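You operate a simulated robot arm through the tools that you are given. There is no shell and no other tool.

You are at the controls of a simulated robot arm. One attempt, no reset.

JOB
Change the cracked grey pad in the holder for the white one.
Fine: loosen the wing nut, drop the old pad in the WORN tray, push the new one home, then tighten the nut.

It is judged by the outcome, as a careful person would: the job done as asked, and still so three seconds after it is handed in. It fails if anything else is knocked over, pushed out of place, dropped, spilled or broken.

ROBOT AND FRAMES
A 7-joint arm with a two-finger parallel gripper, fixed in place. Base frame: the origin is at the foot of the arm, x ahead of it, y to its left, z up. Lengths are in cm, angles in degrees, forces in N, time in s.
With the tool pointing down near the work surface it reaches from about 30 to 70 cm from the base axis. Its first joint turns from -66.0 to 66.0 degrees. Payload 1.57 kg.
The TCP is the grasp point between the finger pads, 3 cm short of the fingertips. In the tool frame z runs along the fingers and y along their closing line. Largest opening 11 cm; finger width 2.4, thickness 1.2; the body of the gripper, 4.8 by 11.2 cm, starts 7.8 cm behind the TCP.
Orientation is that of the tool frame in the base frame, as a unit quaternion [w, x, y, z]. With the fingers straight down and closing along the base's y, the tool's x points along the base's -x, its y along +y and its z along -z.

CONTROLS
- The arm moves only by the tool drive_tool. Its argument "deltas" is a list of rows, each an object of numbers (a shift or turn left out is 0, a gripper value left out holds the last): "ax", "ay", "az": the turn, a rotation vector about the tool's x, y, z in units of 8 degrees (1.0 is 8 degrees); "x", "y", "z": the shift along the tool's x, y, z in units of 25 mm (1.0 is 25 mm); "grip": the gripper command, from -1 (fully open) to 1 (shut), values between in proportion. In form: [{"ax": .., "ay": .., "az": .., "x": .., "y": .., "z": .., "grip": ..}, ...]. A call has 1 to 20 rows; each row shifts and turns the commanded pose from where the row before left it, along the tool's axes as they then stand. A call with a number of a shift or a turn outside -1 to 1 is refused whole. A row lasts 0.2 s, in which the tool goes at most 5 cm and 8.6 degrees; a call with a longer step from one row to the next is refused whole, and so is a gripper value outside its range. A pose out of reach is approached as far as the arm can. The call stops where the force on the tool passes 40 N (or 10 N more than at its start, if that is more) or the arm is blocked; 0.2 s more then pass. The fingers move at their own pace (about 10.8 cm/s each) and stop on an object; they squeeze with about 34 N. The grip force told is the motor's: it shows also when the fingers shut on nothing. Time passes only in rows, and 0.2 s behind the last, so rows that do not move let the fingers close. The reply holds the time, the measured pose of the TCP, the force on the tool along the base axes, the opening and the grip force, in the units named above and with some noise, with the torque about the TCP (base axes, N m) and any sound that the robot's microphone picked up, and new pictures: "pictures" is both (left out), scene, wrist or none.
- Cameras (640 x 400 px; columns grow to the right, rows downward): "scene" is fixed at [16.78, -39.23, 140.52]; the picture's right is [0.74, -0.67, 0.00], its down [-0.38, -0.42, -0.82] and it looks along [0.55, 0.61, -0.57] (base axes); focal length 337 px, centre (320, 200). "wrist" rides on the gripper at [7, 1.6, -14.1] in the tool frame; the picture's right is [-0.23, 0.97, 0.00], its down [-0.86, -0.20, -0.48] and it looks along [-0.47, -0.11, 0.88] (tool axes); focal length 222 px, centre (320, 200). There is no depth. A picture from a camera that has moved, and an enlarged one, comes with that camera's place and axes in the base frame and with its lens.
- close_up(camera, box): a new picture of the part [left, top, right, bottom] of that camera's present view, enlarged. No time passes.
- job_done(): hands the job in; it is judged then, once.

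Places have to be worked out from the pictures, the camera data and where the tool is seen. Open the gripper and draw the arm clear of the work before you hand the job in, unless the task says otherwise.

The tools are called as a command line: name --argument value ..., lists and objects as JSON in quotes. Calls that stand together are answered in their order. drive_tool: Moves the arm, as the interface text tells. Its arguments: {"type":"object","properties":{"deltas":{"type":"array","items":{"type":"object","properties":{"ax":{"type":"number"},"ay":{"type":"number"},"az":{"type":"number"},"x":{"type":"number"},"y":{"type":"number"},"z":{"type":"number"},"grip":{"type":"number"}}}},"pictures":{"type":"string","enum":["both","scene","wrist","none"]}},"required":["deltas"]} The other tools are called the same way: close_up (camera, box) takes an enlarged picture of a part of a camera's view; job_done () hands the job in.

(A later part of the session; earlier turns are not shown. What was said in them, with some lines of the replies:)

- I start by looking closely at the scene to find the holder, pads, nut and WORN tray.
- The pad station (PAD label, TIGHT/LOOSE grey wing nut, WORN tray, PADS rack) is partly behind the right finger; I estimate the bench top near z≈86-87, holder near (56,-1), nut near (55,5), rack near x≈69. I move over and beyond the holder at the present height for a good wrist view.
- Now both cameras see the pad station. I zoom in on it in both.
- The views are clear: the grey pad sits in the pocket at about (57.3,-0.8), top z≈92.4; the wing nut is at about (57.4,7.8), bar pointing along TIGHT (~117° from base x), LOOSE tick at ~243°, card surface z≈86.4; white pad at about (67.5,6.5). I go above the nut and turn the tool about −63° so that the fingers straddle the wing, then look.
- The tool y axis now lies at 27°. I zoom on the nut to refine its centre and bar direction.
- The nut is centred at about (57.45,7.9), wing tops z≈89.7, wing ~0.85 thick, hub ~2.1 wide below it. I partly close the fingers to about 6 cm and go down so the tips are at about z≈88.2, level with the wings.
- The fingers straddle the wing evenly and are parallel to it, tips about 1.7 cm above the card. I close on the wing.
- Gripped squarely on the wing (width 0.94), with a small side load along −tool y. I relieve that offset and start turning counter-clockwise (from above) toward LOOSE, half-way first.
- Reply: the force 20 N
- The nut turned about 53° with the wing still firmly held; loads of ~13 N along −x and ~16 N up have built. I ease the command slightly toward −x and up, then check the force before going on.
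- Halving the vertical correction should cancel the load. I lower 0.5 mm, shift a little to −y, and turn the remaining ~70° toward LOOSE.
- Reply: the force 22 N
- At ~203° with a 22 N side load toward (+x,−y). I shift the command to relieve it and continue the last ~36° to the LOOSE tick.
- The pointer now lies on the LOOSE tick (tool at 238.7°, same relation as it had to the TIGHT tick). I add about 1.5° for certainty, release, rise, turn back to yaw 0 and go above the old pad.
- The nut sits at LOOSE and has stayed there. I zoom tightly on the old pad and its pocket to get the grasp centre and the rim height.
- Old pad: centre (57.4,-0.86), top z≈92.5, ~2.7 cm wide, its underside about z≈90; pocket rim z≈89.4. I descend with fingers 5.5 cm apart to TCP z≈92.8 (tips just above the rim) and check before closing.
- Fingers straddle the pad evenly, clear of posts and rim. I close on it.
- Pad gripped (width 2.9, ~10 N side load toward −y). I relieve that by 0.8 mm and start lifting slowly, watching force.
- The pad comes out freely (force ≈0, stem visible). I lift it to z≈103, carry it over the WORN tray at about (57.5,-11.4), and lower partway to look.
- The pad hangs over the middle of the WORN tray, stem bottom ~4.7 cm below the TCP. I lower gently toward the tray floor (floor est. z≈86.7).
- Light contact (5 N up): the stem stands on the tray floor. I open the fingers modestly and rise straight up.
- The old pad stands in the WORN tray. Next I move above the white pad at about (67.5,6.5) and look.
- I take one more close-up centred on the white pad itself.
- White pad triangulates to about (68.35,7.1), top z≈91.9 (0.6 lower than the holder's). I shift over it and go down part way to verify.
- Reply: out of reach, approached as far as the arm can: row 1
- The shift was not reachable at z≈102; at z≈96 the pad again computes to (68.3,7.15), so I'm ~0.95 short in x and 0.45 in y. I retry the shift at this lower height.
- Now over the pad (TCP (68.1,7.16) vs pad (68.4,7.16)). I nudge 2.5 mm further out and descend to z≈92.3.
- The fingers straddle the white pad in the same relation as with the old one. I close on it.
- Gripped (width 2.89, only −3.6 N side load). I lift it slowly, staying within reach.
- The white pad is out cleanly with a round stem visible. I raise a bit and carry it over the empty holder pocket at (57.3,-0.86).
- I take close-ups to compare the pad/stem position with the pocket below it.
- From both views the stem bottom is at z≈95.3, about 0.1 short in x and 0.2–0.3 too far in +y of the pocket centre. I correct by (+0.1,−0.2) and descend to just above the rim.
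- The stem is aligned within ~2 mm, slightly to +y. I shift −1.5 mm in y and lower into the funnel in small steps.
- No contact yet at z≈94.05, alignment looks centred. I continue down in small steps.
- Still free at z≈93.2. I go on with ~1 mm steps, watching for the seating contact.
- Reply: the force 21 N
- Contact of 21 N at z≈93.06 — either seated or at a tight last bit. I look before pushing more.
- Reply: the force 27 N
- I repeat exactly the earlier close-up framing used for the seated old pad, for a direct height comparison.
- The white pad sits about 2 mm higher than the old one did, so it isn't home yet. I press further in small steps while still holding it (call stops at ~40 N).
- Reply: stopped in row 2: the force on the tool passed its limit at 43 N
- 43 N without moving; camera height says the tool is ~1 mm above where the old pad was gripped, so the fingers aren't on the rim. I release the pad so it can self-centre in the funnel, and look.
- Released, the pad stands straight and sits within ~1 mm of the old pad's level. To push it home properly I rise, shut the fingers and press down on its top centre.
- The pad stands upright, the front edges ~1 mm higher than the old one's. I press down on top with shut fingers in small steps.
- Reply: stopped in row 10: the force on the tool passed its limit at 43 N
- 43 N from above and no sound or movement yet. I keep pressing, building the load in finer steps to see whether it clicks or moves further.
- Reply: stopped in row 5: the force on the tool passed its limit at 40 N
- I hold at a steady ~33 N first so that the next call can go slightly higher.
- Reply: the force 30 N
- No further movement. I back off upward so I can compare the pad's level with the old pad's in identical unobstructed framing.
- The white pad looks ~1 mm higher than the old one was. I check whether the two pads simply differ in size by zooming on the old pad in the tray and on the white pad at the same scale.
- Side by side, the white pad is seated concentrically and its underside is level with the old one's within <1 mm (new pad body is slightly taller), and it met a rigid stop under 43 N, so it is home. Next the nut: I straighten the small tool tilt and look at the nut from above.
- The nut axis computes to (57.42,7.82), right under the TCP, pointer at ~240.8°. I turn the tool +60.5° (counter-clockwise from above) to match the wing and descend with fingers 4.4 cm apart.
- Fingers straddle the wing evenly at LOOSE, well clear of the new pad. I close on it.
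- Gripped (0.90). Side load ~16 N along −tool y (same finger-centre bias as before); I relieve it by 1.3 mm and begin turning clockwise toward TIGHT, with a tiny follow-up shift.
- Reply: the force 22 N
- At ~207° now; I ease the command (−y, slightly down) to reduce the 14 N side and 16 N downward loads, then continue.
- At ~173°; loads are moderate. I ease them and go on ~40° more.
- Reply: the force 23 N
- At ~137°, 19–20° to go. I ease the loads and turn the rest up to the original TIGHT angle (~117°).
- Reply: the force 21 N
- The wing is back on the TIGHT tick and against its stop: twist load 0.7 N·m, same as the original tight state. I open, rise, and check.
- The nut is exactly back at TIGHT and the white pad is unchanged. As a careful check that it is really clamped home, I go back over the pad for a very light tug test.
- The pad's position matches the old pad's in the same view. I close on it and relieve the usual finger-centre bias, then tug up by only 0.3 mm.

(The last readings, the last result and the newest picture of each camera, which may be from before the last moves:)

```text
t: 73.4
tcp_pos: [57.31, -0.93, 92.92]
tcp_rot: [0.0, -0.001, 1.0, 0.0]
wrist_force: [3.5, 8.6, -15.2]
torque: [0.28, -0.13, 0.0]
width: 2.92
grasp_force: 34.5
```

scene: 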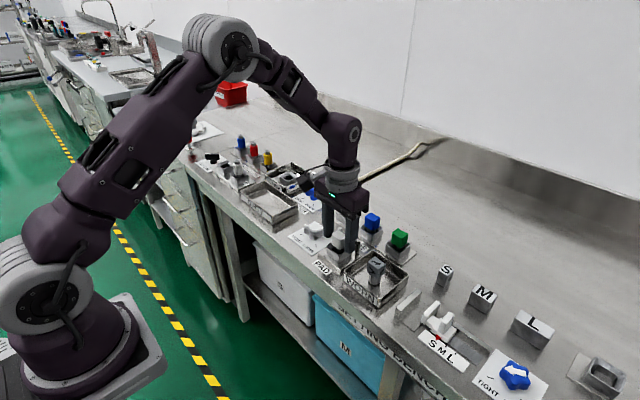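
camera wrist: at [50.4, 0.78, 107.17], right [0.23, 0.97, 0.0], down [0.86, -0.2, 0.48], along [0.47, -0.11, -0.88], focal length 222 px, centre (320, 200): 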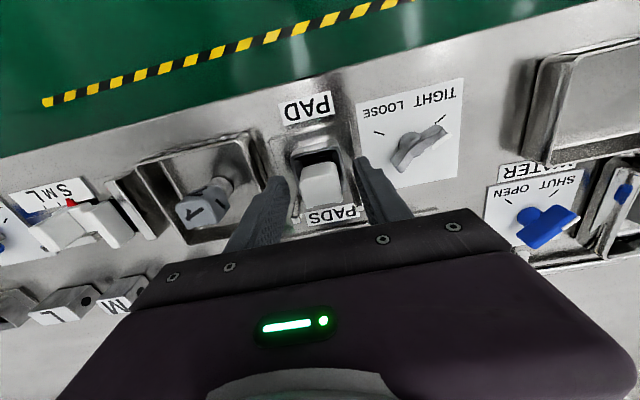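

The tug met 15 N resistance over 0.3 mm: the pad is clamped. I undo the tug, release, rise straight up and draw the arm back clear.

drive_tool --deltas '[{"z": 0.014}, {"grip": 0.1}, {"grip": 0.0}, {"z": 0}, {"z": -0.4}, {"z": -0.8}, {"z": -0.9}, {"z": -0.9}, {"z": -0.9}, {"z": -0.9}, {"z": -0.9}, {"x": 0.9, "z": -0.5}, {"x": 0.9}, {"x": 0.9}, {"x": 0.9}, {"x": 0.9}, {"x": 0.9}, {"x": 0.5}, {"x": 0}]' --pictures "both"

close_up --camera "scene" --box '[285, 215, 365, 265]'

close_up --camera "scene" --box '[280, 190, 440, 290]'

```text
t: 77.4
tcp_pos: [42.8, -1.06, 108.56]
tcp_rot: [0.0, 0.0, 1.0, 0.0]
wrist_force: [0.0, 0.8, -0.4]
torque: [0.03, -0.01, 0.0]
width: 5.49
grasp_force: 0.1
camera wrist: at [35.78, 0.64, 122.83], right [0.23, 0.97, 0.0], down [0.86, -0.2, 0.48], along [0.47, -0.11, -0.88], focal length 222 px, centre (320, 200)
```

scene: 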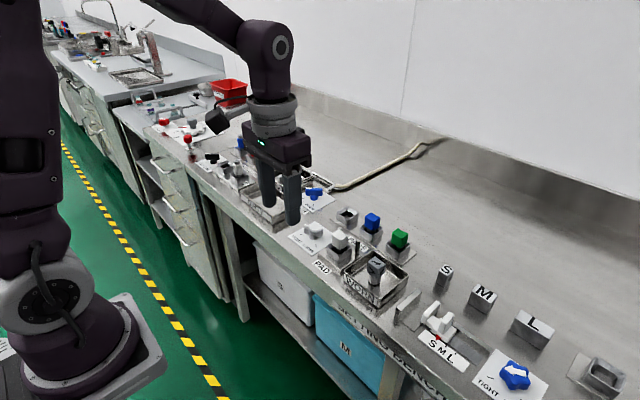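
wrist: 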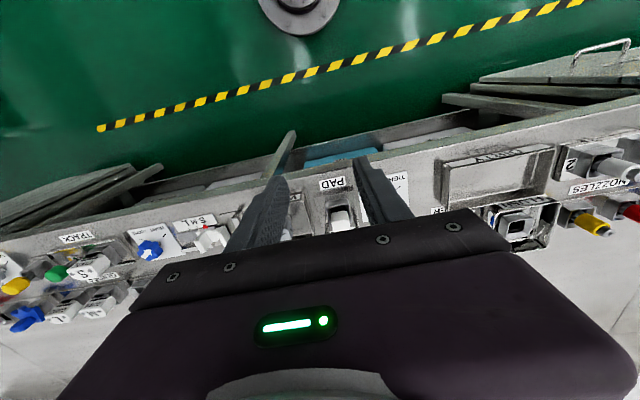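

```text
8.00 times, centred on (325, 240) of scene
camera zoom: at [16.78, -39.23, 140.52], right [0.74, -0.67, 0.0], down [-0.38, -0.42, -0.82], along [0.55, 0.61, -0.57], focal length 2694 px, centre (280, -120)
```

zoom: 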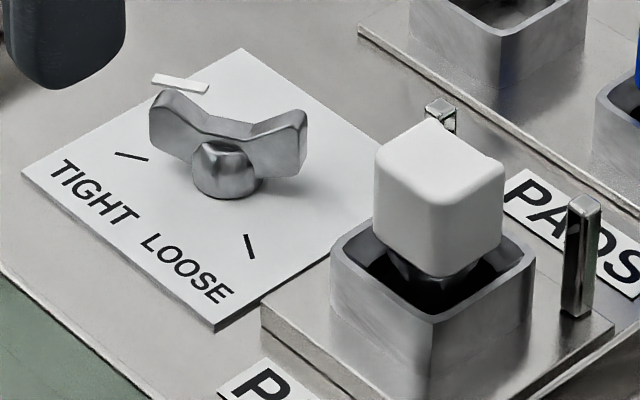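

```text
4.00 times, centred on (360, 240) of scene
camera zoom: at [16.78, -39.23, 140.52], right [0.74, -0.67, 0.0], down [-0.38, -0.42, -0.82], along [0.55, 0.61, -0.57], focal length 1347 px, centre (160, 40)
```

zoom: 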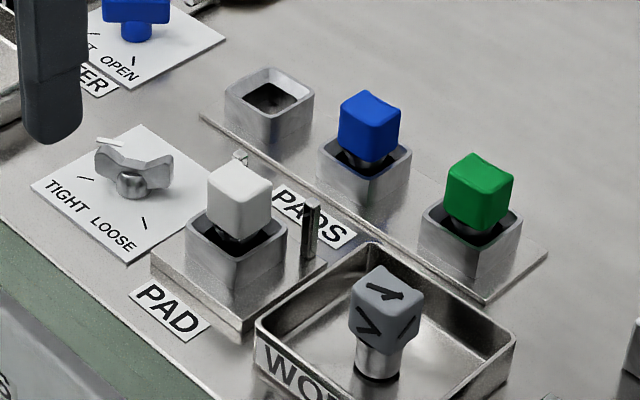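

White pad is clamped in the holder with the nut at TIGHT. The old pad stands in the WORN tray, nothing else has moved, and the open gripper is drawn back clear. I hand the job in.

job_done

```text
The job is handed in.
```

The white pad is now in the holder and the nut is tight; the cracked grey pad is standing in the WORN tray. I handed the job in with the gripper open and the arm drawn clear. The hand-in was accepted, but no verdict came back.

- **Nut:** I turned it from TIGHT to LOOSE, then back to TIGHT after the swap. It stopped against about 0.7 N·m, the same as it first read.
- **New pad:** I pressed it down with about 43 N until it met a hard stop. With the nut tight I gave it a light upward tug, and it held against 15 N.
- **Seating height:** the white pad's top sits roughly 1 mm higher than the old one's did. I judged it fully home because its underside is nearly level with where the old one's was. Its body also measures slightly taller, though that is near my measuring error.
- **Everything else:** in the last pictures, nothing else at the pad station had moved.
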